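You operate a simulated robot arm through the tools that you are given. There is no shell and no other tool.

You are at the controls of a simulated robot arm. One attempt, no reset.

JOB
Swap the stopper and the blue coupling, then open the blue line valve.
Fine: lay the yellow stopper on the post, push the coupling home into the AIR IN socket and stand the stopper in the LINE 2 holder.
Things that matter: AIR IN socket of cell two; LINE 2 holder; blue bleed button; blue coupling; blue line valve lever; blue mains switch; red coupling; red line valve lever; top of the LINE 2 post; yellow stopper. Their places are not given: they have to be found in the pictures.

It is judged by the outcome, as a careful person would: the job done as asked, and still so three seconds after it is handed in. It fails if anything else is knocked over, pushed out of place, dropped, spilled or broken. A push-on lid holds only when it is set on centred and level and pressed home; a screw cap is set on level and turned clockwise until tight.

ROBOT AND FRAMES
A 6-joint arm with a two-finger parallel gripper, fixed in place. Base frame: the origin is at the foot of the arm, x ahead of it, y to its left, z up. Readings come in m, degrees, newtons and seconds.
With the tool pointing down near the work surface it reaches from about 0.1 to 0.7 m from the base axis. Its first joint turns from -66.0 to 66.0 degrees. Payload 2.45 kg.
The tool frame sits at the grasp point between the pads (the TCP): z along the fingers, y along the line on which they close. The tips reach 0.024 m beyond it. Largest opening 0.068 m; finger width 0.017, thickness 0.01; the body of the gripper, 0.04 by 0.07 m, starts 0.041 m behind the TCP.
Orientation is that of the tool frame in the base frame, as a unit quaternion [x, y, z, w]. With the fingers straight down and closing along the base's y, the tool's x points along the base's -x, its y along +y and its z along -z.

CONTROLS
- The arm moves only by the tool play_rows. Its argument "series" is a list of rows, each an object (a shift or turn left out is 0, a gripper value left out holds the last) with "slide": the shift along the base's x, y, z in m, a list of three; "dr": the turn, a rotation vector about the base's x, y, z in degrees, a list of three; "jaw": the finger opening in m, from 0 to 0.068. In form: [{"slide": [x, y, z], "dr": [ax, ay, az], "jaw": jaw}, ...]. A call has 1 to 20 rows; each row shifts and turns the commanded pose from where the row before left it. Each row takes 0.2 s and may step no farther than 0.05 m and 8.6 degrees from the row before; otherwise, or with a gripper value out of range, the whole call is refused. Where a pose cannot be reached the arm comes as near as it can. A force on the tool above 40 N (or 10 N above the force at the start of the call, whichever is more), or a blocked arm, ends the call early, and 0.2 s more pass. The fingers move at their own pace (about 0.108 m/s each) and stop on an object; they squeeze with about 31 N. The grip force told is the motor's: it shows also when the fingers shut on nothing. Time passes only in rows, and 0.2 s behind the last, so rows that do not move let the fingers close. It gives the time, the measured TCP pose, the force on the tool (base axes), the opening and the grip force at its end, in the units of the frame above (readings bear some noise), with the torque about the TCP (base axes, N m) and any sound that the robot's microphone picked up.
- Cameras (640 x 400 px; columns grow to the right, rows downward): "scene" is fixed at [0.1512, 0.4036, 1.4694]; the picture's right is [-0.88, -0.47, 0.00], its down [-0.29, 0.53, -0.80] and it looks along [0.37, -0.70, -0.61] (base axes); focal length 328 px, centre (320, 200). "wrist" rides on the gripper at [0.084, 0.011, -0.075] in the tool frame; the picture's right is [-0.13, 0.99, 0.00], its down [-0.60, -0.08, -0.79] and it looks along [-0.79, -0.10, 0.61] (tool axes); focal length 251 px, centre (320, 200).
- snapshot(camera): a new picture of that camera. It takes no simulated time.
- measure_at(camera, pixels): there is no depth. For up to 12 entries [column, row, z] of the newest picture of that camera ("zoom" is the newest enlarged one), the place [x, y] in the base frame at which the ray of that pixel passes the height z, good to about 0.002 m, but the place of the scene camera against the robot may be out by one fixed shift of up to 0.012 m in any direction. It takes no simulated time.
- inspect(camera, box): a new picture of the part [left, top, right, bottom] of that camera's present view, enlarged. It takes no simulated time.
- close_job(): hands the job in; it is judged then, once.

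Unless the task says otherwise, let go and move clear before handing in.

The tools are called after ">>>" by a JSON object that holds its "op" and its "data". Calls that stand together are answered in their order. play_rows: Moves the arm, as the interface text tells. Its arguments: {"type":"object","properties":{"series":{"type":"array"}},"required":["series"]} The other tools are called the same way: snapshot (camera) takes a picture; measure_at (camera, pixels) gives the place at which the rays of pixels pass given heights; inspect (camera, box) takes an enlarged picture of a part of a camera's view; close_job () hands the job in.

At the start:

```text
clock: 0.0
eef_pos: [0.4283, -0.0837, 1.1194]
tool_rot: [0.0, 1.0, 0.0, 0.0]
ft_force: [-0.3, -0.4, -0.5]
torque: [-0.01, 0.02, 0.01]
width: 0.0681
finger_force: 0.1
```

scene: 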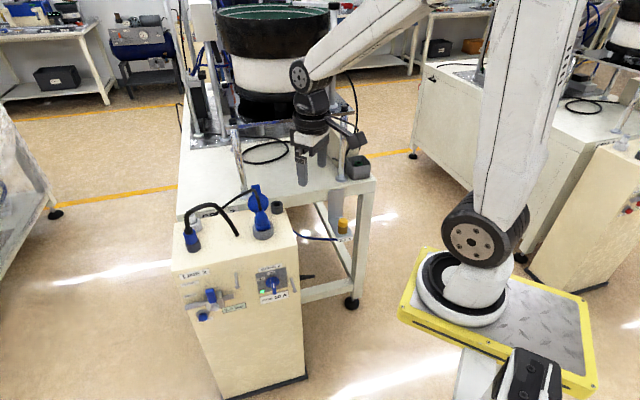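
wrist: 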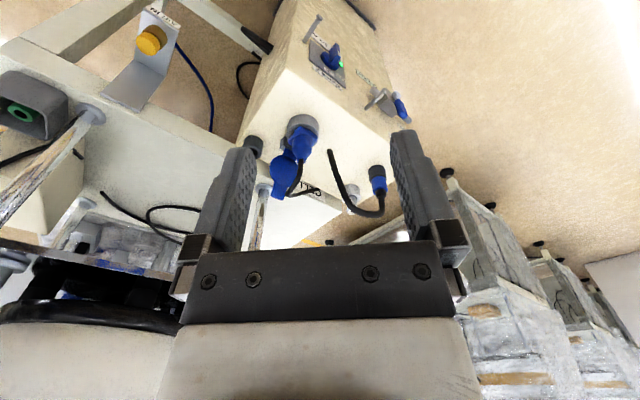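

The scene picture shows a cream cabinet (about px 170-305, 205-395) with a blue connector on top, and a yellow stopper near px (342,225). I'll enlarge these areas before moving.

>>> {"op": "inspect", "data": {"camera": "scene", "box": [160, 170, 320, 270]}}

>>> {"op": "inspect", "data": {"camera": "scene", "box": [160, 250, 320, 350]}}

>>> {"op": "inspect", "data": {"camera": "scene", "box": [280, 150, 408, 250]}}

>>> {"op": "inspect", "data": {"camera": "wrist", "box": [230, 0, 430, 125]}}

>>> {"op": "inspect", "data": {"camera": "wrist", "box": [60, 0, 260, 125]}}

>>> {"op": "inspect", "data": {"camera": "wrist", "box": [220, 100, 420, 225]}}

```text
4.00 times, centred on (240, 220) of scene
```

zoom: 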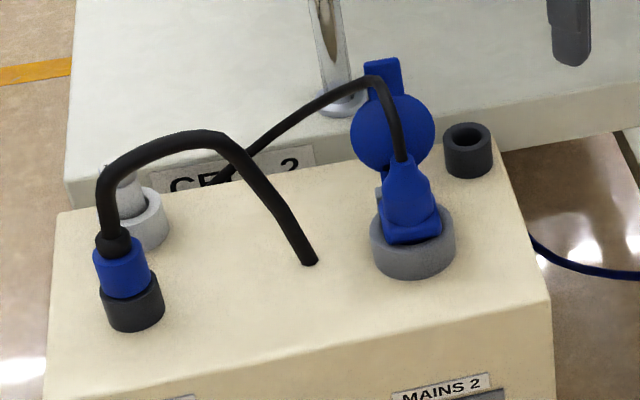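

```text
4.00 times, centred on (240, 300) of scene
```

zoom: 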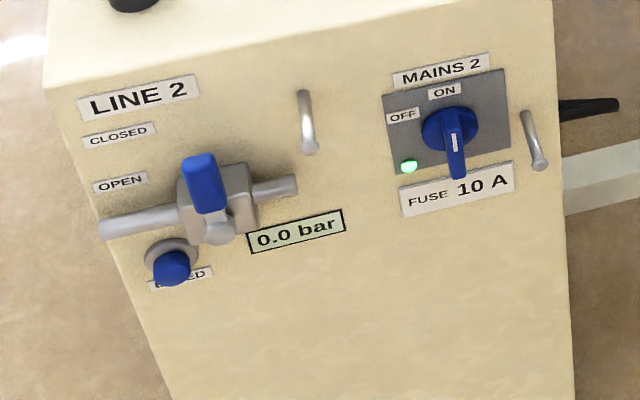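

```text
4.00 times, centred on (344, 200) of scene
```

zoom: 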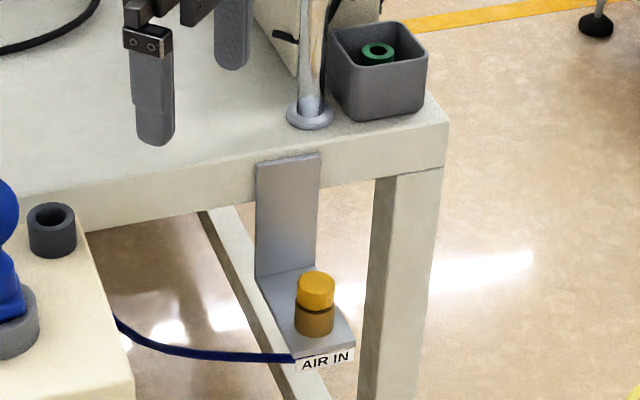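

```text
3.20 times, centred on (330, 62) of wrist
```

zoom: 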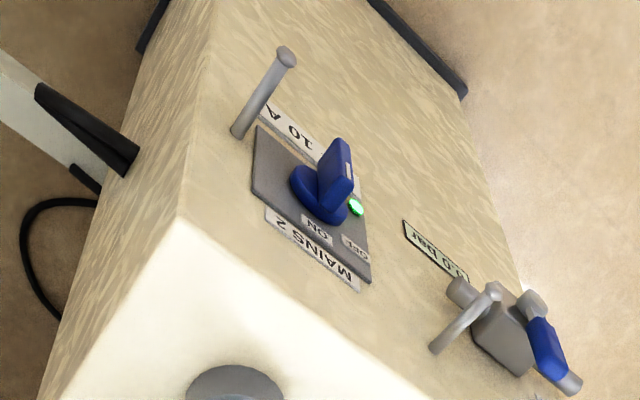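

```text
3.20 times, centred on (160, 62) of wrist
```

zoom: 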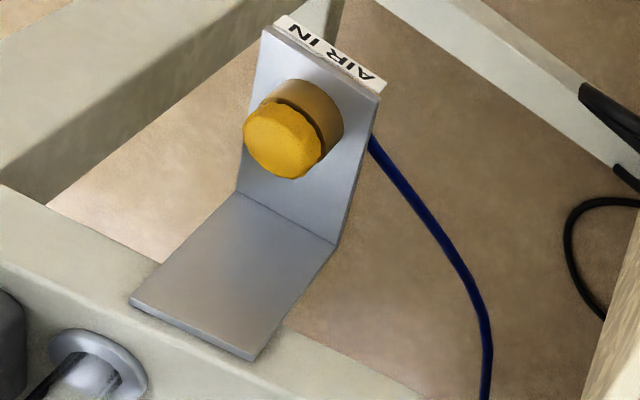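

```text
3.20 times, centred on (320, 162) of wrist
```

zoom: 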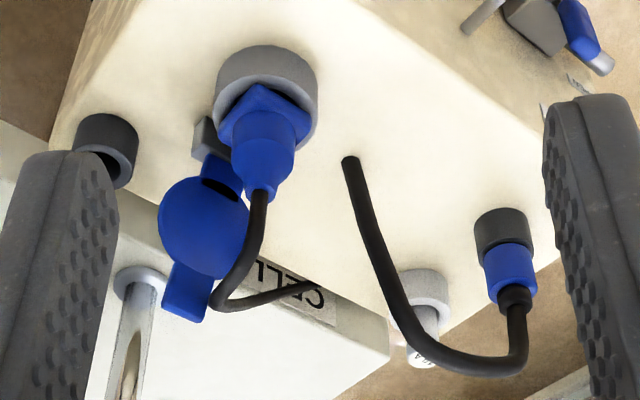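

The coupling sits in a black ring (scene px 190,238; wrist 379,184), which triangulates to roughly (0.76, 0.0, 0.845). The stopper (scene 343,222; wrist 152,41) comes out near (0.475, -0.369, 0.73). I'll measure the same features from both cameras to fix the heights.

>>> {"op": "measure_at", "data": {"camera": "scene", "pixels": [[237, 235.5, 0.78], [237, 235.5, 0.8], [237, 235.5, 0.82], [237, 235.5, 0.84], [342.75, 218, 0.72], [342.75, 218, 0.74], [342.75, 218, 0.76], [277, 203, 0.82], [277, 203, 0.84]]}}

>>> {"op": "measure_at", "data": {"camera": "wrist", "pixels": [[329.4, 150, 0.78], [329.4, 150, 0.8], [329.4, 150, 0.82], [329.4, 150, 0.84], [149, 43, 0.72], [149, 43, 0.74], [149, 43, 0.76], [253, 147, 0.82], [253, 147, 0.84]]}}

```text
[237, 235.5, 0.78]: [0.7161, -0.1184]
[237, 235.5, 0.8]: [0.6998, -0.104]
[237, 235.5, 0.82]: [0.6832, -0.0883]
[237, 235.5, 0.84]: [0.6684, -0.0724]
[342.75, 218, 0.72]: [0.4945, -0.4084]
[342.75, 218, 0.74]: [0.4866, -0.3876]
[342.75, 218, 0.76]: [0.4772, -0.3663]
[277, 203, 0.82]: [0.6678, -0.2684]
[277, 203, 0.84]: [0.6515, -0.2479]
```

```text
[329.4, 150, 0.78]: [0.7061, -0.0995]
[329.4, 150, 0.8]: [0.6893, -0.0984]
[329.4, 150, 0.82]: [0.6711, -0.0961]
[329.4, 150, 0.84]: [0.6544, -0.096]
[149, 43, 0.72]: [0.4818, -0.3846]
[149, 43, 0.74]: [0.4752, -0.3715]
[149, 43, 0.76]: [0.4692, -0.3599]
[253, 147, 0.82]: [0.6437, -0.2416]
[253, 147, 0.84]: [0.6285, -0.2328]
```

Both cameras agree the cabinet top is near z≈0.81, and the scene camera reads about 0.01 too large in x. I'll move closer to the coupling, staying high, for a better wrist view.

>>> {"op": "play_rows", "data": {"series": [{"slide": [0.025, 0.0135, -0.025]}, {"slide": [0.025, 0.0135, -0.025]}, {"slide": [0.025, 0.0135, -0.025]}, {"slide": [0.025, 0.0135, -0.025]}, {}]}}

>>> {"op": "snapshot", "data": {"camera": "wrist"}}

>>> {"op": "snapshot", "data": {"camera": "scene"}}

```text
clock: 1.2
eef_pos: [0.5287, -0.0295, 1.0199]
tool_rot: [0.0, 1.0, 0.0, 0.0]
ft_force: [-1.3, 0.3, -0.2]
torque: [0.0, 0.01, 0.01]
width: 0.0678
finger_force: 0.0
```

```text
taken
```

wrist: 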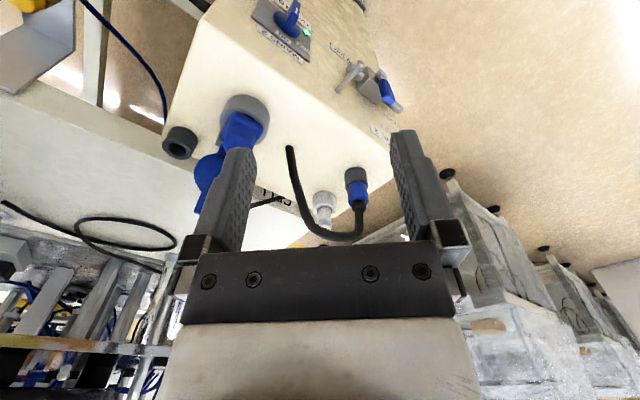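

```text
taken
```

scene: 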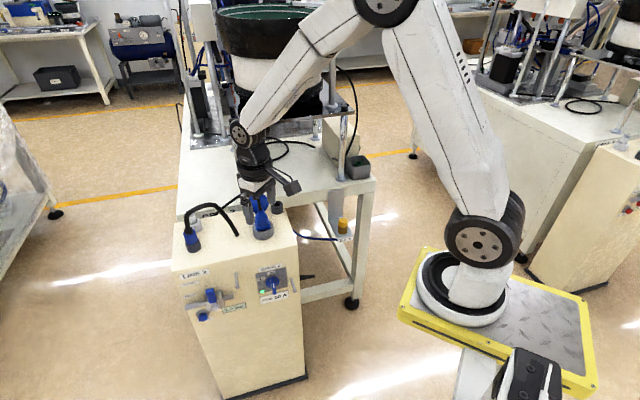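

The wrist view now shows the coupling at (357,185), the pale post at (323,207) and the valve at (372,90). I'll enlarge those parts.

>>> {"op": "inspect", "data": {"camera": "wrist", "box": [270, 140, 398, 220]}}

>>> {"op": "inspect", "data": {"camera": "wrist", "box": [310, 40, 438, 120]}}

>>> {"op": "inspect", "data": {"camera": "wrist", "box": [160, 80, 288, 160]}}

>>> {"op": "inspect", "data": {"camera": "wrist", "box": [220, 0, 348, 80]}}

>>> {"op": "inspect", "data": {"camera": "scene", "box": [560, 150, 640, 250]}}

```text
5.00 times, centred on (334, 180) of wrist
```

zoom: 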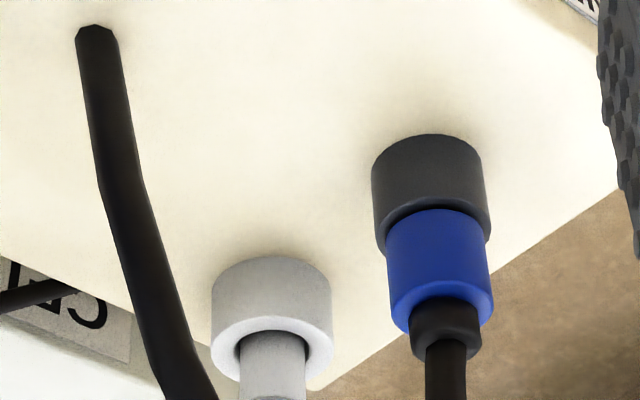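

```text
5.00 times, centred on (374, 80) of wrist
```

zoom: 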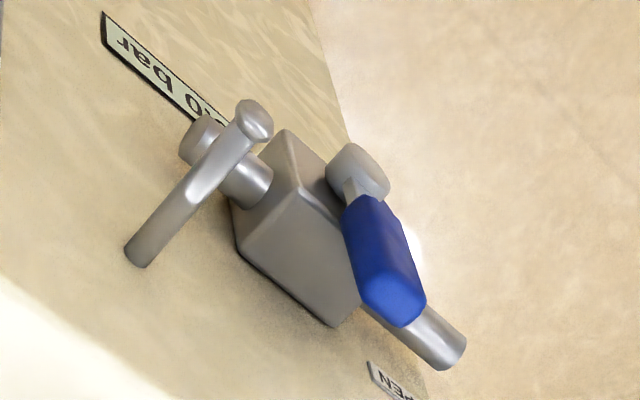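

```text
5.00 times, centred on (224, 120) of wrist
```

zoom: 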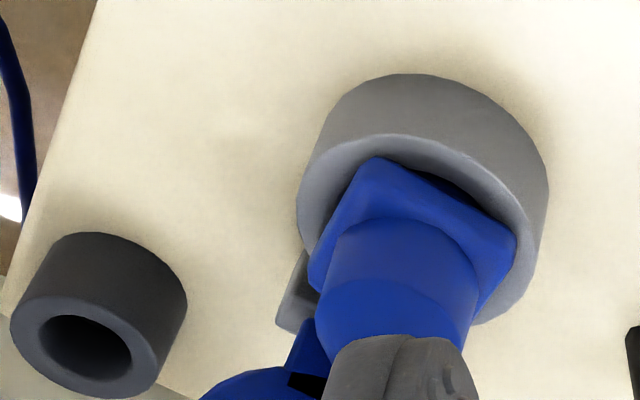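

```text
5.00 times, centred on (284, 40) of wrist
```

zoom: 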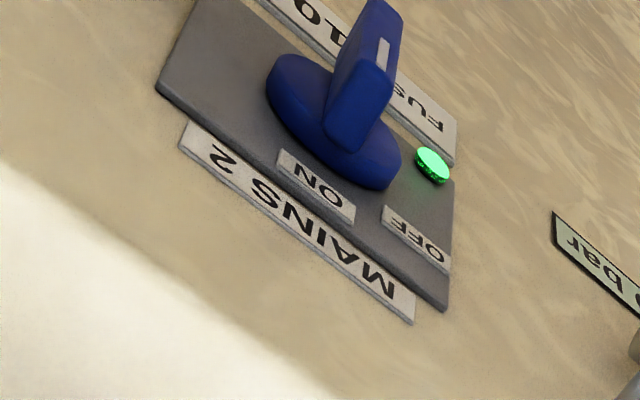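

```text
4.00 times, centred on (600, 200) of scene
```

zoom: 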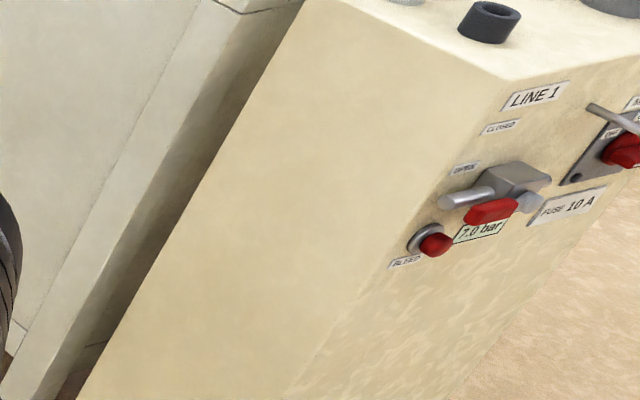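

The blue lever stands upright across its pipe (closed, 0.0 bar), and the red one on the next cabinet lies along its pipe (open, 7.0 bar). I'll look closely at the pale post beside the coupling.

>>> {"op": "inspect", "data": {"camera": "wrist", "box": [290, 190, 370, 240]}}

>>> {"op": "inspect", "data": {"camera": "scene", "box": [175, 195, 239, 235]}}

>>> {"op": "inspect", "data": {"camera": "wrist", "box": [0, 0, 128, 80]}}

```text
8.00 times, centred on (330, 215) of wrist
```

zoom: 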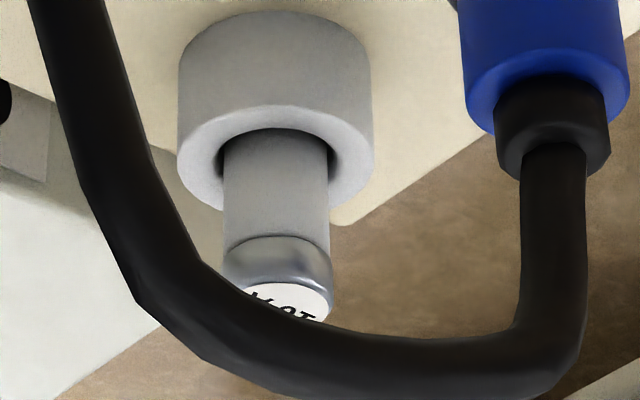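

```text
10.00 times, centred on (207, 215) of scene
```

zoom: 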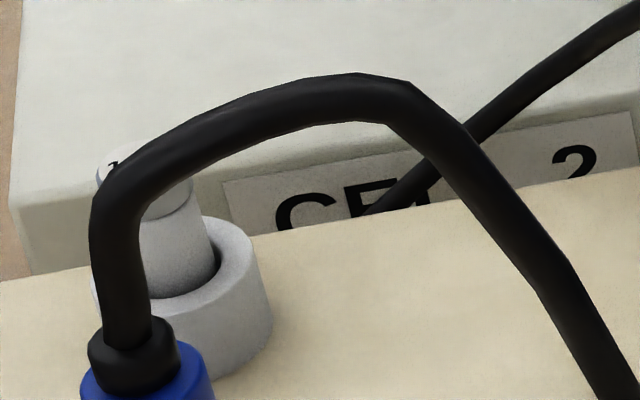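

```text
5.00 times, centred on (64, 40) of wrist
```

zoom: 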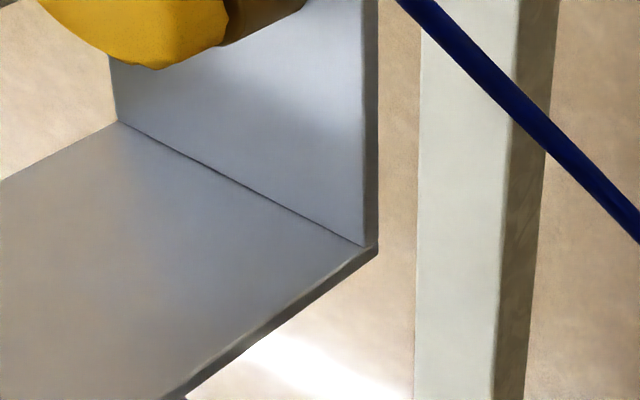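

The pale cylinder in the collar is a spare fuse (labelled 10 A), so I take the "LINE 2 post" to be the cream supply cabinet and its flat top. I'll measure edges and corners to get the orientations.

>>> {"op": "measure_at", "data": {"camera": "scene", "pixels": [[173, 264, 0.81], [299, 243, 0.81], [281, 201, 0.81], [176, 222, 0.81], [180, 218, 0.8], [375, 180, 0.8], [351, 236, 0.71], [337, 238, 0.71], [328, 218, 0.71]]}}

>>> {"op": "measure_at", "data": {"camera": "wrist", "pixels": [[289, 148, 0.8], [289, 148, 0.81], [289, 148, 0.82], [388, 128, 0.81], [357, 170, 0.81], [357, 170, 0.83], [357, 170, 0.85], [179, 143, 0.83], [323, 205, 0.83], [323, 205, 0.85], [357, 200, 0.87], [357, 200, 0.89]]}}

```text
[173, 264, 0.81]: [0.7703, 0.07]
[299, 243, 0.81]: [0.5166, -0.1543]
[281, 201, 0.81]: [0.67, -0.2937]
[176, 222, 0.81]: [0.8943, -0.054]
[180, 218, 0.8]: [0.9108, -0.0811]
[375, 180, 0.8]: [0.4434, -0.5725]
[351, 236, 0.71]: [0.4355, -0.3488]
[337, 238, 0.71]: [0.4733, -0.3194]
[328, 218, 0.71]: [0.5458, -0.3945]
```

```text
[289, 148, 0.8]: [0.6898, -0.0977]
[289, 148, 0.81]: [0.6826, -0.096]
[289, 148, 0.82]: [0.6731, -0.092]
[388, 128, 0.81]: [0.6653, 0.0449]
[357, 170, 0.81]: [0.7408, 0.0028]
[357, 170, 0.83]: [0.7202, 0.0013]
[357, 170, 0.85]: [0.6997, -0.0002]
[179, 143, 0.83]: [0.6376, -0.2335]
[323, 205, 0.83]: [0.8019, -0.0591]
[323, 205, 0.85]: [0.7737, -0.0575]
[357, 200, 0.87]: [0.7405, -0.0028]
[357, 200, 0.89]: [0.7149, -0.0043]
```

The cabinet front and bench edge both run at about 45° (e.g. bench edge from (0.911,-0.081) to (0.443,-0.573)). I'll yaw the tool by -45° and move to look at the AIR IN bracket.

>>> {"op": "play_rows", "data": {"series": [{"slide": [-0.0166, -0.0228, -0.015], "dr": [0, 0, -4.5]}, {"slide": [-0.0166, -0.0228, -0.015], "dr": [0, 0, -4.5]}, {"slide": [-0.0166, -0.0228, -0.015], "dr": [0, 0, -4.5]}, {"slide": [-0.0166, -0.0228, -0.015], "dr": [0, 0, -4.5]}, {"slide": [-0.0166, -0.0228, -0.015], "dr": [0, 0, -4.5]}, {"slide": [-0.0166, -0.0228, -0.015], "dr": [0, 0, -4.5]}, {"slide": [-0.0166, -0.0228, -0.015], "dr": [0, 0, -4.5]}, {"slide": [-0.0166, -0.0228, -0.015], "dr": [0, 0, -4.5]}, {"slide": [-0.0166, -0.0228, -0.015], "dr": [0, 0, -4.5]}, {"slide": [-0.0166, -0.0228, -0.015], "dr": [0, 0, -4.5]}, {}]}}

>>> {"op": "snapshot", "data": {"camera": "wrist"}}

>>> {"op": "snapshot", "data": {"camera": "scene"}}

```text
clock: 3.6
eef_pos: [0.3609, -0.2592, 0.8684]
tool_rot: [0.383, 0.924, 0.0, -0.001]
ft_force: [-0.2, -0.2, -0.3]
torque: [-0.07, 0.01, 0.0]
width: 0.0681
finger_force: 0.0
```

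```text
taken
```

wrist: 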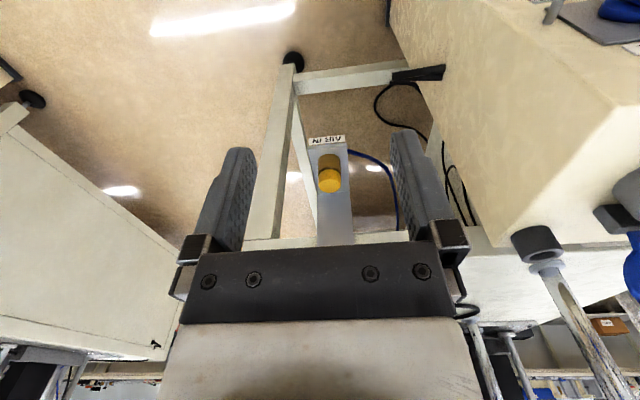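

```text
taken
```

scene: 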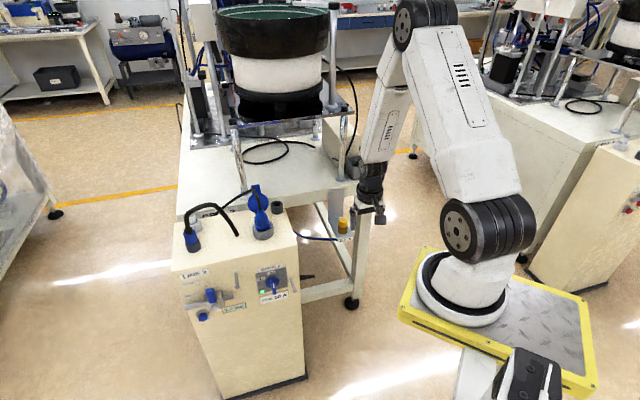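

The bracket appears upright in the wrist picture with the stopper at about (329,180), so the yaw is well aligned. I'll enlarge and measure it.

>>> {"op": "inspect", "data": {"camera": "wrist", "box": [280, 130, 376, 190]}}

>>> {"op": "inspect", "data": {"camera": "wrist", "box": [272, 130, 400, 250]}}

>>> {"op": "measure_at", "data": {"camera": "wrist", "pixels": [[330, 183, 0.72], [330, 183, 0.73], [330, 183, 0.74], [330, 183, 0.75], [330, 183, 0.76], [309, 149, 0.69], [346, 148, 0.69]]}}

>>> {"op": "inspect", "data": {"camera": "scene", "box": [310, 195, 374, 245]}}

```text
6.67 times, centred on (328, 160) of wrist
```

zoom: 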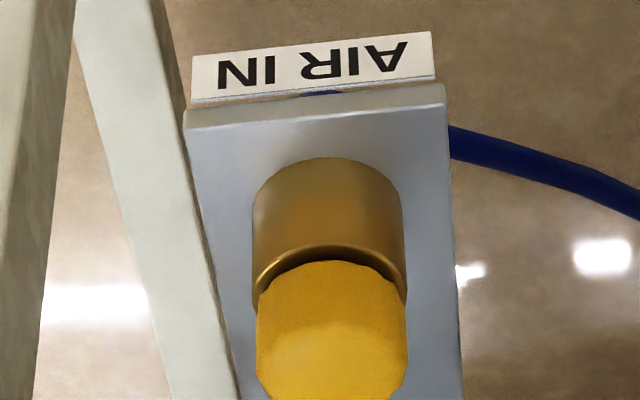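

```text
3.33 times, centred on (336, 190) of wrist
```

zoom: 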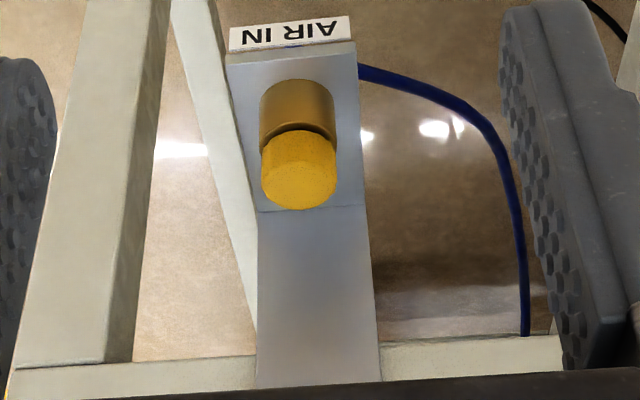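

```text
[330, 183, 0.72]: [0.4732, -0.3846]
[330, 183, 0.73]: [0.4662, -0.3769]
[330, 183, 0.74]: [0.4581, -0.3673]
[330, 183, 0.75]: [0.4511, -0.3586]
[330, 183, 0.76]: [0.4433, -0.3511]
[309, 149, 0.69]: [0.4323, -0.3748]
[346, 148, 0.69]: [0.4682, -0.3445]
```

```text
8.00 times, centred on (342, 220) of scene
```

zoom: 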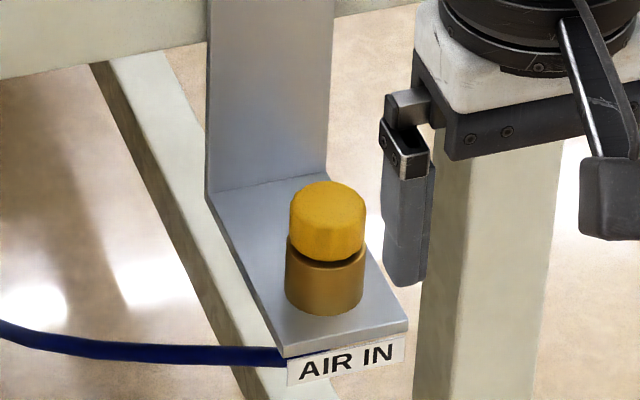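

The cap is about 29 mm across, on a brass socket of the same width, and the shelf edge runs near 40–45°. I'll tilt the tool 40° towards the bench and lower it, so the camera sees the stopper level from the side.

>>> {"op": "play_rows", "data": {"series": [{"slide": [0.006, -0.0066, -0.0154], "dr": [-3.536, -3.536, 0]}, {"slide": [0.006, -0.0066, -0.0154], "dr": [-3.536, -3.536, 0]}, {"slide": [0.006, -0.0066, -0.0154], "dr": [-3.536, -3.536, 0]}, {"slide": [0.006, -0.0066, -0.0154], "dr": [-3.536, -3.536, 0]}, {"slide": [0.006, -0.0066, -0.0154], "dr": [-3.536, -3.536, 0]}, {"slide": [0.006, -0.0066, -0.0154], "dr": [-3.536, -3.536, 0]}, {"slide": [0.006, -0.0066, -0.0154], "dr": [-3.536, -3.536, 0]}, {"slide": [0.006, -0.0066, -0.0154], "dr": [-3.536, -3.536, 0]}, {}]}}

>>> {"op": "snapshot", "data": {"camera": "wrist"}}

>>> {"op": "snapshot", "data": {"camera": "scene"}}

```text
clock: 5.6
eef_pos: [0.4083, -0.3112, 0.7459]
tool_rot: [0.36, 0.868, -0.131, 0.316]
ft_force: [0.3, -1.3, 0.2]
torque: [0.02, 0.01, 0.01]
width: 0.068
finger_force: 0.1
```

```text
taken
```

wrist: 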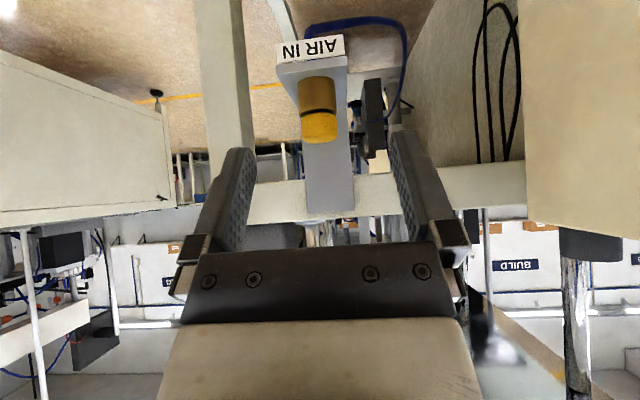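

```text
taken
```

scene: 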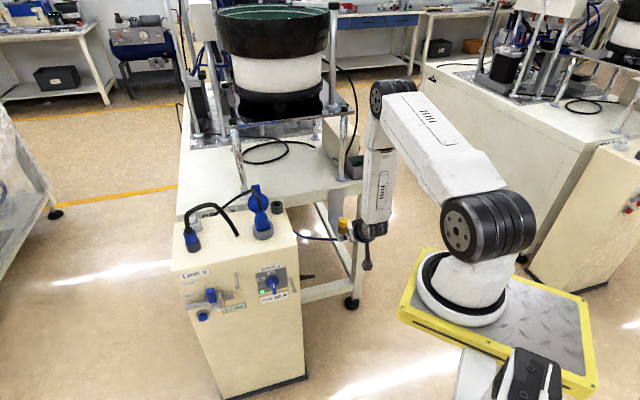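

The level view shows the yellow cap at about (320,127), below the camera axis. I'll enlarge and measure heights and lateral position.

>>> {"op": "inspect", "data": {"camera": "wrist", "box": [256, 30, 384, 150]}}

>>> {"op": "inspect", "data": {"camera": "scene", "box": [302, 195, 398, 255]}}

>>> {"op": "measure_at", "data": {"camera": "wrist", "pixels": [[320, 135, 0.72], [320, 135, 0.725], [320, 135, 0.73], [320, 115, 0.715], [320, 115, 0.71], [317, 80, 0.69], [317, 80, 0.68]]}}

```text
3.33 times, centred on (320, 90) of wrist
```

zoom: 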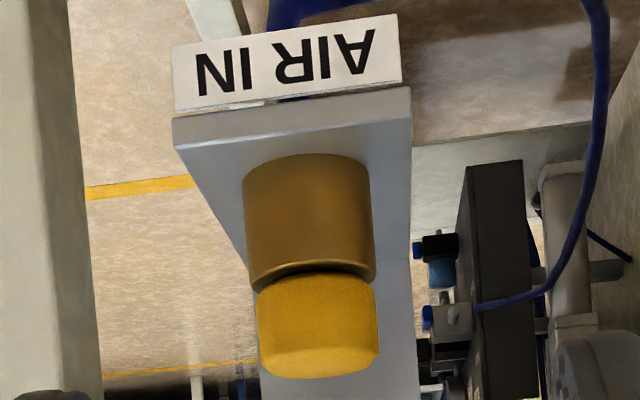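

```text
6.67 times, centred on (350, 225) of scene
```

zoom: 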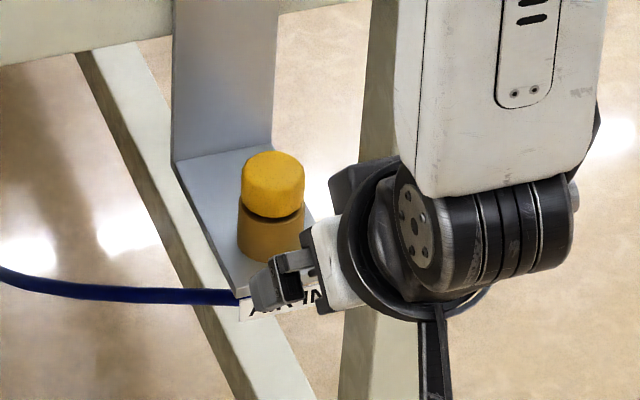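

```text
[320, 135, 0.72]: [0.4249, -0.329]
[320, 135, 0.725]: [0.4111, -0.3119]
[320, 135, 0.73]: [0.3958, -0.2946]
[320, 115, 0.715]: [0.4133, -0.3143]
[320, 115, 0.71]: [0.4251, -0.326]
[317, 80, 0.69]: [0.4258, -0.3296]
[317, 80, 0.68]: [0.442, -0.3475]
```

Triangulating the views, the cap is about 33 mm across, its axis is near (0.488, -0.401), it sits from z≈0.685 to 0.7025, and the shelf is near 0.653. I'll move 6 cm closer along the approach direction to refine this.

>>> {"op": "play_rows", "data": {"series": [{"slide": [0.0125, -0.0158, -0.007]}, {"slide": [0.0125, -0.0158, -0.007]}, {"slide": [0.0124, -0.0158, -0.006]}, {}]}}

>>> {"op": "snapshot", "data": {"camera": "wrist"}}

>>> {"op": "inspect", "data": {"camera": "wrist", "box": [240, 30, 400, 130]}}

>>> {"op": "inspect", "data": {"camera": "scene", "box": [310, 200, 374, 240]}}

```text
clock: 6.6
eef_pos: [0.4452, -0.3576, 0.7257]
tool_rot: [0.359, 0.868, -0.13, 0.316]
ft_force: [-0.3, 0.2, -0.1]
torque: [-0.04, 0.02, 0.0]
width: 0.0678
finger_force: 0.1
```

```text
taken
```

wrist: 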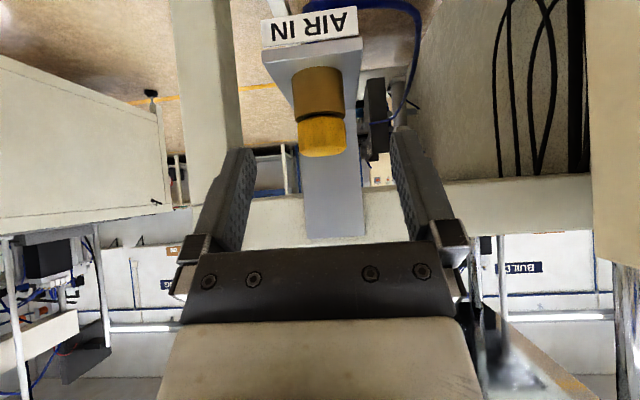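

```text
4.00 times, centred on (320, 80) of wrist
```

zoom: 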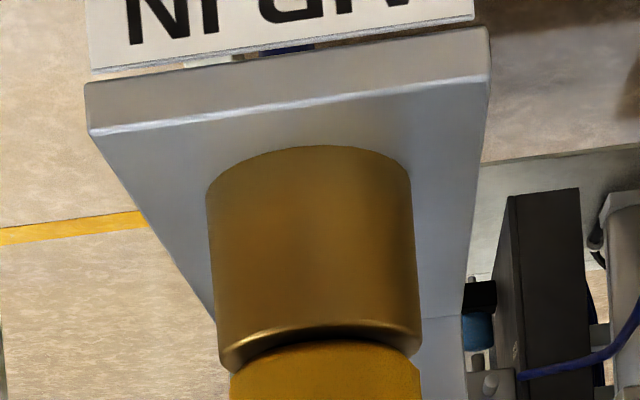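

```text
10.00 times, centred on (342, 220) of scene
```

zoom: 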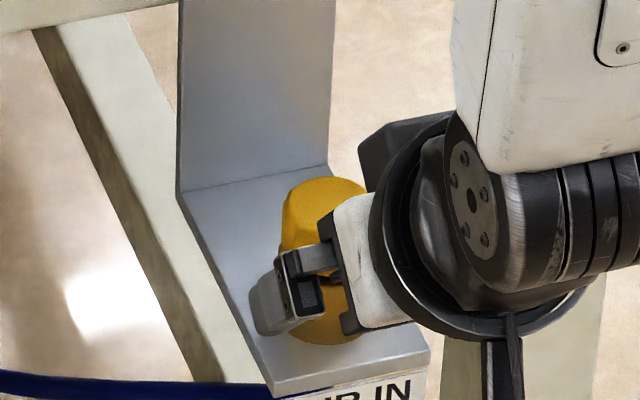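

The brass socket fills the view at (320,90) with the cap just below it in the picture. I'll enlarge the cap for exact edges.

>>> {"op": "inspect", "data": {"camera": "wrist", "box": [256, 80, 384, 160]}}

>>> {"op": "inspect", "data": {"camera": "wrist", "box": [200, 100, 440, 250]}}

```text
5.00 times, centred on (320, 120) of wrist
```

zoom: 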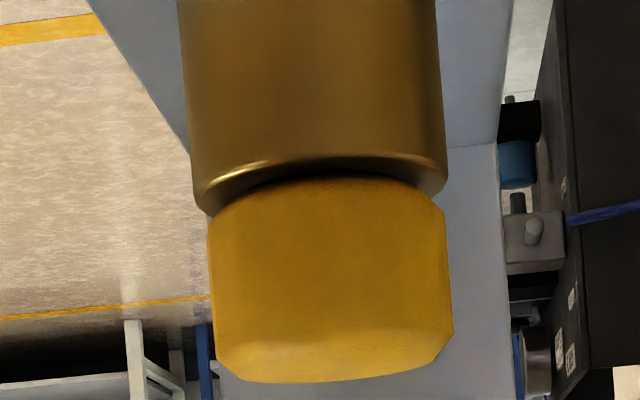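

```text
2.67 times, centred on (320, 175) of wrist
```

zoom: 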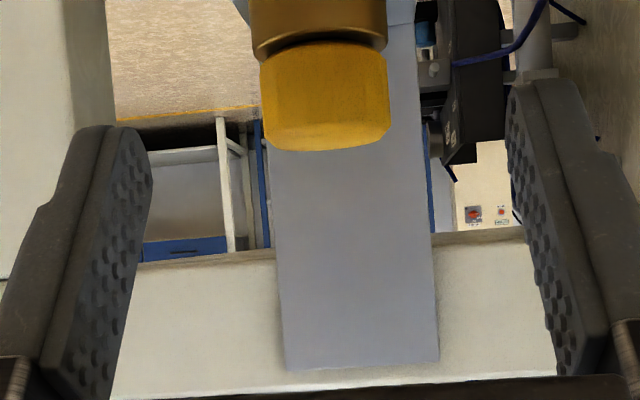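

Side view puts the cap top at z≈0.7027, but the depth along the approach is uncertain by a few mm. I'll go back to a vertical tool just above and short of the stopper for a crossing view.

>>> {"op": "play_rows", "data": {"series": [{"slide": [0, 0, 0.01], "dr": [4.714, 4.714, 0]}, {"slide": [0, 0, 0.01], "dr": [4.714, 4.714, 0]}, {"slide": [0, 0, 0.01], "dr": [4.714, 4.714, 0]}, {"slide": [0.005, -0.005, 0.01], "dr": [4.714, 4.714, 0]}, {"slide": [0.005, -0.005, 0], "dr": [4.714, 4.714, 0]}, {"slide": [0.005, -0.005, 0], "dr": [4.714, 4.714, 0]}, {}]}}

>>> {"op": "snapshot", "data": {"camera": "wrist"}}

>>> {"op": "inspect", "data": {"camera": "wrist", "box": [256, 100, 384, 180]}}

```text
clock: 8.2
eef_pos: [0.4628, -0.373, 0.7675]
tool_rot: [0.383, 0.924, -0.001, 0.0]
ft_force: [0.3, -0.2, 0.1]
torque: [0.01, 0.01, 0.01]
width: 0.0678
finger_force: 0.1
```

```text
taken
```

wrist: 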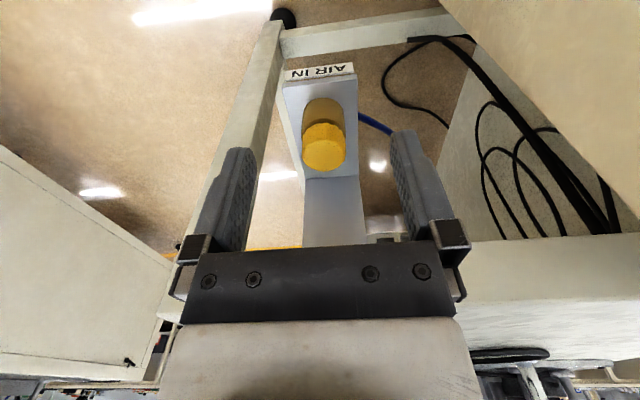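

```text
5.00 times, centred on (320, 140) of wrist
```

zoom: 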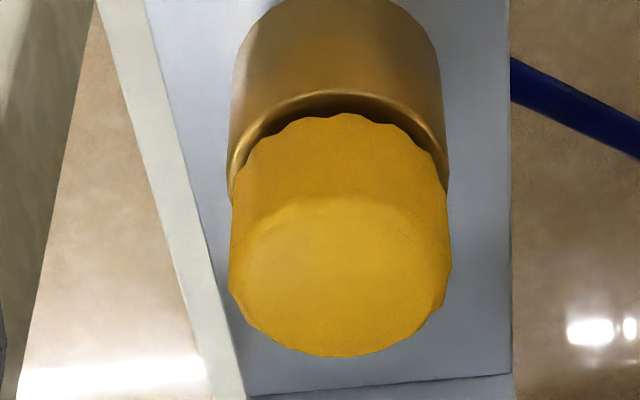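

The cap's top centre is at about (324,155.6), which at z=0.7027 gives roughly (0.492, -0.405). I'll confirm it with the measuring tool, then move over it.

>>> {"op": "measure_at", "data": {"camera": "wrist", "pixels": [[324, 155.6, 0.7027], [324, 155.6, 0.7], [315.5, 157, 0.7027], [333, 154, 0.7027]]}}

>>> {"op": "play_rows", "data": {"series": [{"slide": [0.0148, -0.0162, 0]}, {"slide": [0.0148, -0.0162, 0]}, {}]}}

>>> {"op": "snapshot", "data": {"camera": "wrist"}}

>>> {"op": "inspect", "data": {"camera": "scene", "box": [270, 130, 430, 250]}}

```text
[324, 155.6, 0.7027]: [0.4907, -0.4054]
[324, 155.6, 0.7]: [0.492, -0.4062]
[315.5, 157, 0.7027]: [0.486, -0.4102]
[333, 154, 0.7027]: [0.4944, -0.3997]
```

```text
clock: 9.0
eef_pos: [0.491, -0.4042, 0.7658]
tool_rot: [0.383, 0.924, 0.0, 0.001]
ft_force: [0.9, 0.4, 0.0]
torque: [-0.01, -0.01, 0.0]
width: 0.0679
finger_force: 0.1
```

```text
taken
```

wrist: 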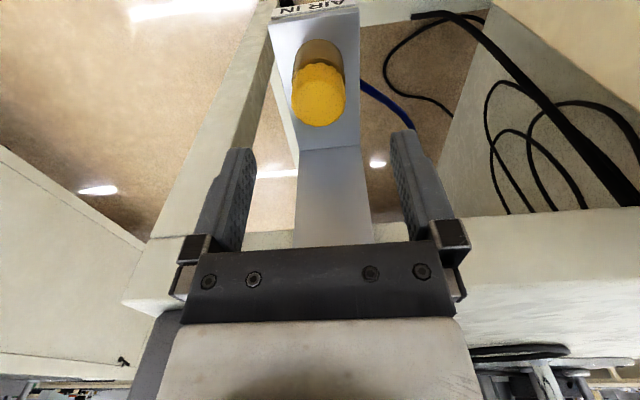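

```text
3.33 times, centred on (350, 190) of scene
```

zoom: 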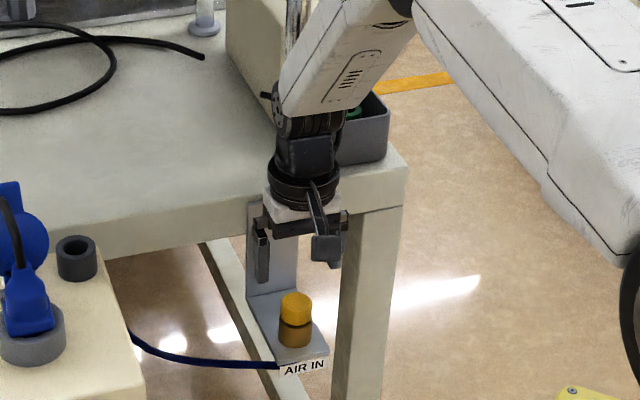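

The cap is where predicted (about (319,104) in the wrist view), so the tool is centred above it. I'll lower it so the fingertips straddle just the cap.

>>> {"op": "play_rows", "data": {"series": [{"slide": [0, -0.0005, -0.018]}, {"slide": [0, -0.0005, -0.018]}, {"slide": [0, 0, -0.018]}, {}]}}

>>> {"op": "snapshot", "data": {"camera": "wrist"}}

>>> {"op": "inspect", "data": {"camera": "wrist", "box": [190, 60, 450, 250]}}

>>> {"op": "inspect", "data": {"camera": "scene", "box": [302, 170, 398, 250]}}

```text
clock: 10.0
eef_pos: [0.4908, -0.4052, 0.712]
tool_rot: [0.383, 0.924, -0.001, 0.001]
ft_force: [0.2, -0.6, 0.5]
torque: [-0.02, 0.01, -0.01]
width: 0.068
finger_force: 0.0
```

```text
taken
```

wrist: 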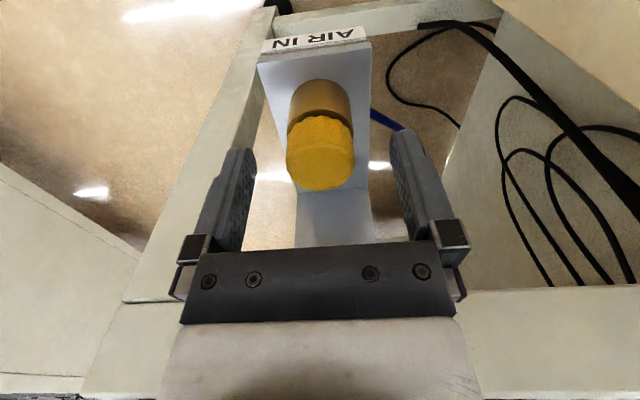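

```text
2.11 times, centred on (320, 155) of wrist
```

zoom: 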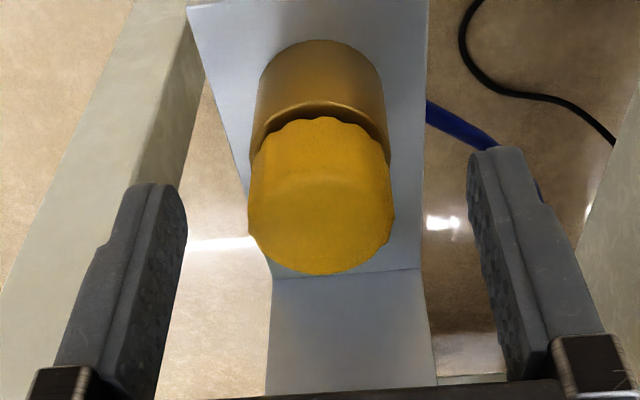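

```text
5.00 times, centred on (350, 210) of scene
```

zoom: 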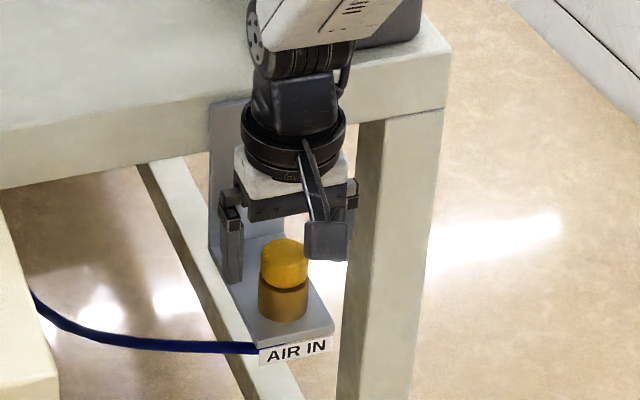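

The cap's top centre is at about (320,165), between the fingers, with the tips near the cap/socket seam. I'll close the gripper on it.

>>> {"op": "play_rows", "data": {"series": [{"jaw": 0.02}, {"jaw": 0.02}, {"jaw": 0.02}]}}

>>> {"op": "snapshot", "data": {"camera": "wrist"}}

```text
clock: 10.8
eef_pos: [0.4905, -0.4063, 0.7123]
tool_rot: [0.383, 0.924, -0.001, 0.001]
ft_force: [0.4, -0.3, -0.1]
torque: [0.05, -0.06, 0.01]
width: 0.0321
finger_force: 30.9
```

```text
taken
```

wrist: 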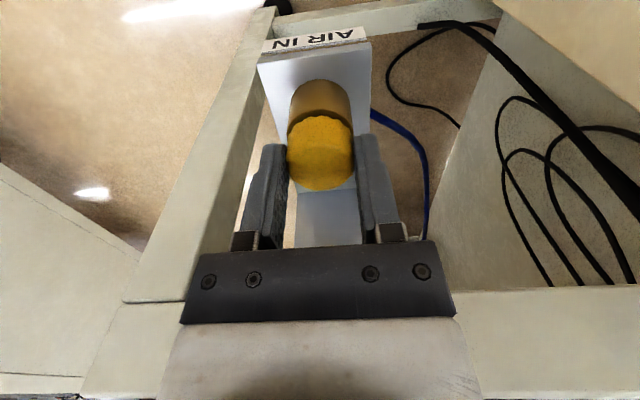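

Gripped at 32 mm with 31 N and centred. Now I'll pull straight up in small steps and watch the force.

>>> {"op": "play_rows", "data": {"series": [{"slide": [0, 0, 0.003]}, {"slide": [0, 0, 0.004]}, {"slide": [0, 0, 0.005]}, {"slide": [0, 0, 0.006]}, {"slide": [0, 0, 0.006]}, {}]}}

>>> {"op": "snapshot", "data": {"camera": "wrist"}}

>>> {"op": "inspect", "data": {"camera": "scene", "box": [302, 180, 398, 240]}}

```text
clock: 12.2
eef_pos: [0.4913, -0.4055, 0.7365]
tool_rot: [0.383, 0.924, 0.0, 0.001]
ft_force: [0.5, 0.3, -0.5]
torque: [-0.06, -0.01, 0.02]
width: 0.032
finger_force: 30.9
```

```text
taken
```

wrist: 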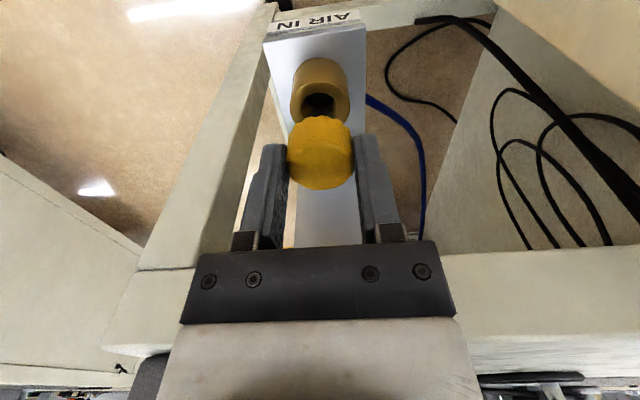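

```text
6.67 times, centred on (350, 210) of scene
```

zoom: 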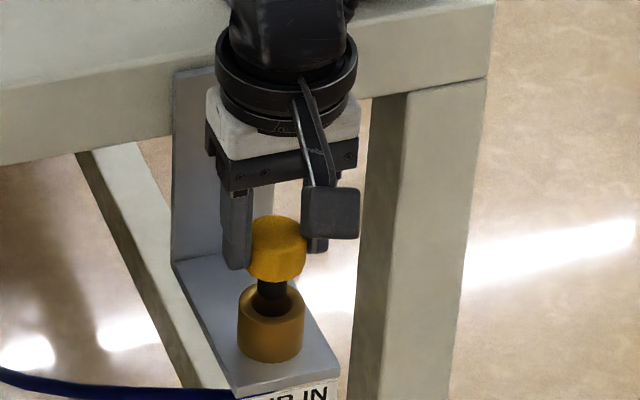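

The stopper lifted freely; it has a thin dark plug still partly in the socket. I'll raise it fully clear.

>>> {"op": "play_rows", "data": {"series": [{"slide": [0, 0, 0.012]}, {"slide": [0, 0, 0.012]}, {"slide": [0, 0, 0.016]}, {}]}}

>>> {"op": "snapshot", "data": {"camera": "wrist"}}

>>> {"op": "inspect", "data": {"camera": "scene", "box": [302, 180, 398, 240]}}

>>> {"op": "inspect", "data": {"camera": "wrist", "box": [256, 20, 384, 100]}}

```text
clock: 13.2
eef_pos: [0.4908, -0.4061, 0.7774]
tool_rot: [0.382, 0.924, -0.001, 0.0]
ft_force: [-0.8, 0.5, -0.3]
torque: [0.0, 0.05, 0.01]
width: 0.0319
finger_force: 30.9
```

```text
taken
```

wrist: 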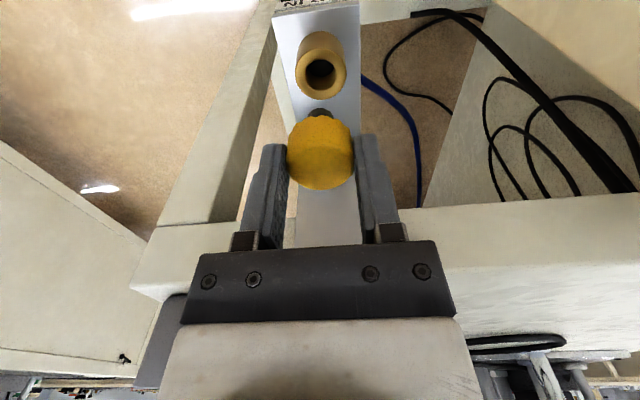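

```text
6.67 times, centred on (350, 210) of scene
```

zoom: 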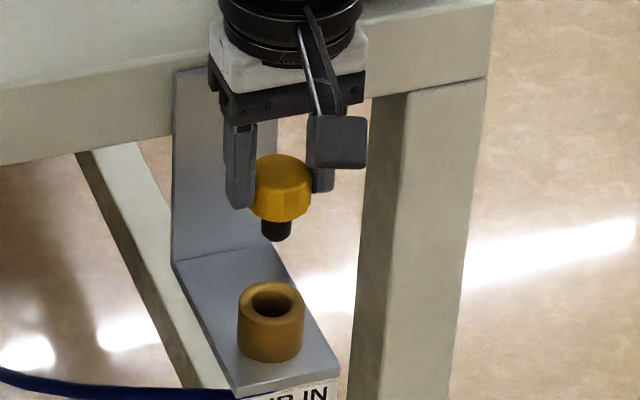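

```text
5.00 times, centred on (320, 60) of wrist
```

zoom: 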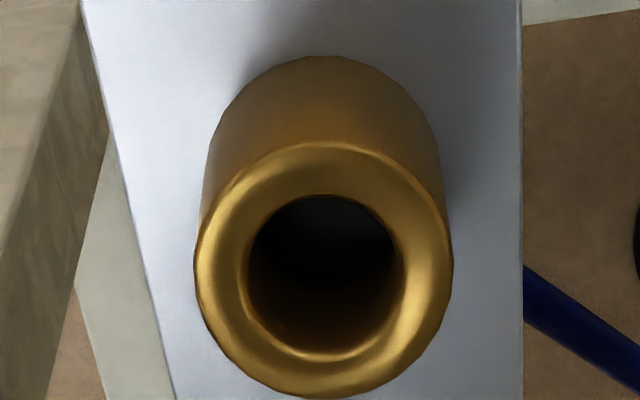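

The stopper is clear, with a short plug under the cap, and the socket rim centre is at wrist (320.6,73.8), about (0.490,-0.404) at z≈0.685. Next I'll measure the cabinet top to choose a free resting spot.

>>> {"op": "measure_at", "data": {"camera": "wrist", "pixels": [[320.6, 73.8, 0.685]]}}

>>> {"op": "measure_at", "data": {"camera": "scene", "pixels": [[343.5, 219, 0.685], [264, 235, 0.82], [264, 230, 0.84], [237, 235.5, 0.81], [193, 248, 0.81], [193, 243, 0.835], [235, 251, 0.81], [225, 255, 0.81], [245, 247, 0.81], [277, 204, 0.835]]}}

>>> {"op": "inspect", "data": {"camera": "scene", "box": [170, 180, 314, 270]}}

```text
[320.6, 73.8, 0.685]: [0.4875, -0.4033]
```

```text
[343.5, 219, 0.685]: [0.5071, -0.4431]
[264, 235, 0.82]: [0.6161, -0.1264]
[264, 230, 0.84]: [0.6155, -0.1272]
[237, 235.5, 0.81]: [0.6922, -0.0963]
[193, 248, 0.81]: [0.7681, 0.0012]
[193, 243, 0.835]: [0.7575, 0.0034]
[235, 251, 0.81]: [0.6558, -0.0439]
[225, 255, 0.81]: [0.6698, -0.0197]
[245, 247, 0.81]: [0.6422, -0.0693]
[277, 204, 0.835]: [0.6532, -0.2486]
```

```text
4.44 times, centred on (242, 225) of scene
```

zoom: 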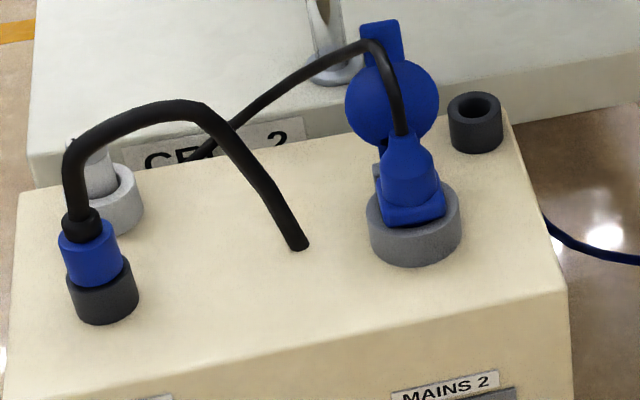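

The scene camera reads about 0.01 too far in x, and the clear front-centre area of the cabinet top between the coupling ring and mains plug is around (0.658,-0.050). I'll lift high, backing off from the bench, and carry the stopper over.

>>> {"op": "play_rows", "data": {"series": [{"slide": [-0.008, 0.008, 0.03]}, {"slide": [-0.014, 0.014, 0.042]}, {"slide": [-0.014, 0.014, 0.042]}, {"slide": [-0.014, 0.014, 0.042]}, {"slide": [-0.006, 0.006, 0.042]}, {"slide": [0, 0, 0.042]}, {"slide": [0.01, 0.015, 0.01]}, {"slide": [0.024, 0.033, 0]}, {"slide": [0.024, 0.033, 0]}, {"slide": [0.024, 0.033, 0]}, {"slide": [0.024, 0.033, 0]}, {"slide": [0.024, 0.033, 0]}, {"slide": [0.024, 0.033, 0]}, {"slide": [0.024, 0.033, 0]}, {"slide": [0.02, 0.03, 0]}, {"slide": [0.01, 0.02, 0]}, {}]}}

>>> {"op": "snapshot", "data": {"camera": "wrist"}}

>>> {"op": "snapshot", "data": {"camera": "scene"}}

```text
clock: 16.8
eef_pos: [0.6441, -0.0528, 1.0249]
tool_rot: [0.383, 0.924, 0.0, 0.001]
ft_force: [-0.7, 0.4, -0.7]
torque: [-0.01, 0.0, 0.01]
width: 0.0319
finger_force: 30.8
```

```text
taken
```

wrist: 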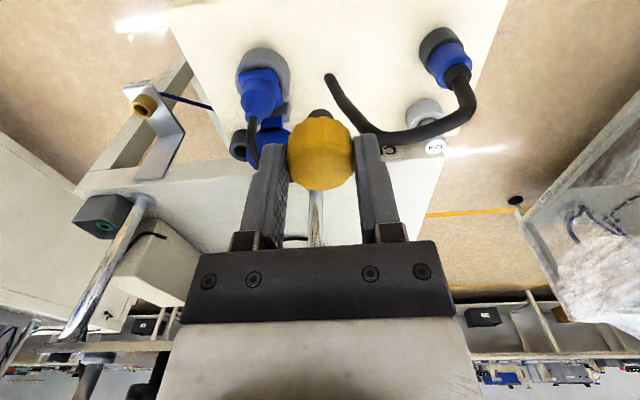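

```text
taken
```

scene: 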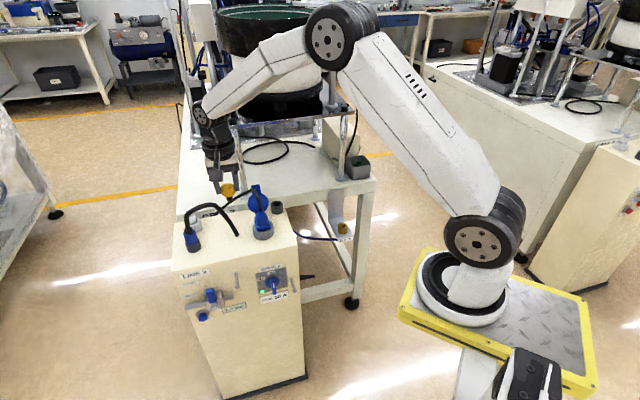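

Now over the cabinet top: the hose entry is at wrist (330,77), the coupling at (450,58) and the mains collar at (262,68). I'll measure these from here to confirm the resting spot.

>>> {"op": "measure_at", "data": {"camera": "wrist", "pixels": [[330, 77, 0.81], [440, 45, 0.81], [440, 48, 0.835], [262, 65, 0.83], [510, 5, 0.81], [320, 30, 0.81], [420, 110, 0.83], [238, 148, 0.835]]}}

>>> {"op": "inspect", "data": {"camera": "wrist", "box": [230, 0, 390, 100]}}

>>> {"op": "inspect", "data": {"camera": "wrist", "box": [370, 0, 530, 100]}}

```text
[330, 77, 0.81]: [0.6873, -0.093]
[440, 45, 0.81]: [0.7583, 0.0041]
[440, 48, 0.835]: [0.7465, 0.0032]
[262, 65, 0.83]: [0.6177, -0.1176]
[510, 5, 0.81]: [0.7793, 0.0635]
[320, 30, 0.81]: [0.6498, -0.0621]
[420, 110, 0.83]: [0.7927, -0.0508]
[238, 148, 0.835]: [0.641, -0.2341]
```

```text
4.00 times, centred on (310, 50) of wrist
```

zoom: 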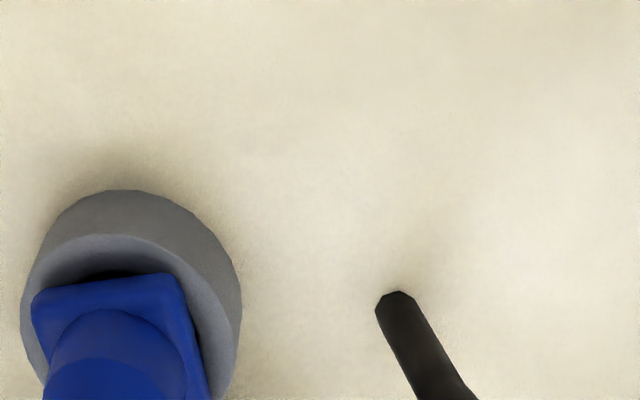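

```text
4.00 times, centred on (450, 50) of wrist
```

zoom: 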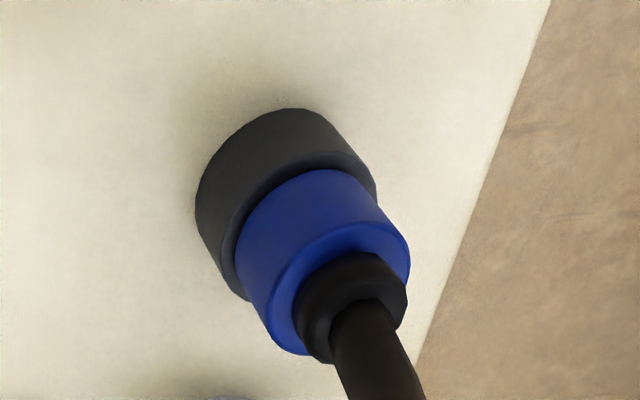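

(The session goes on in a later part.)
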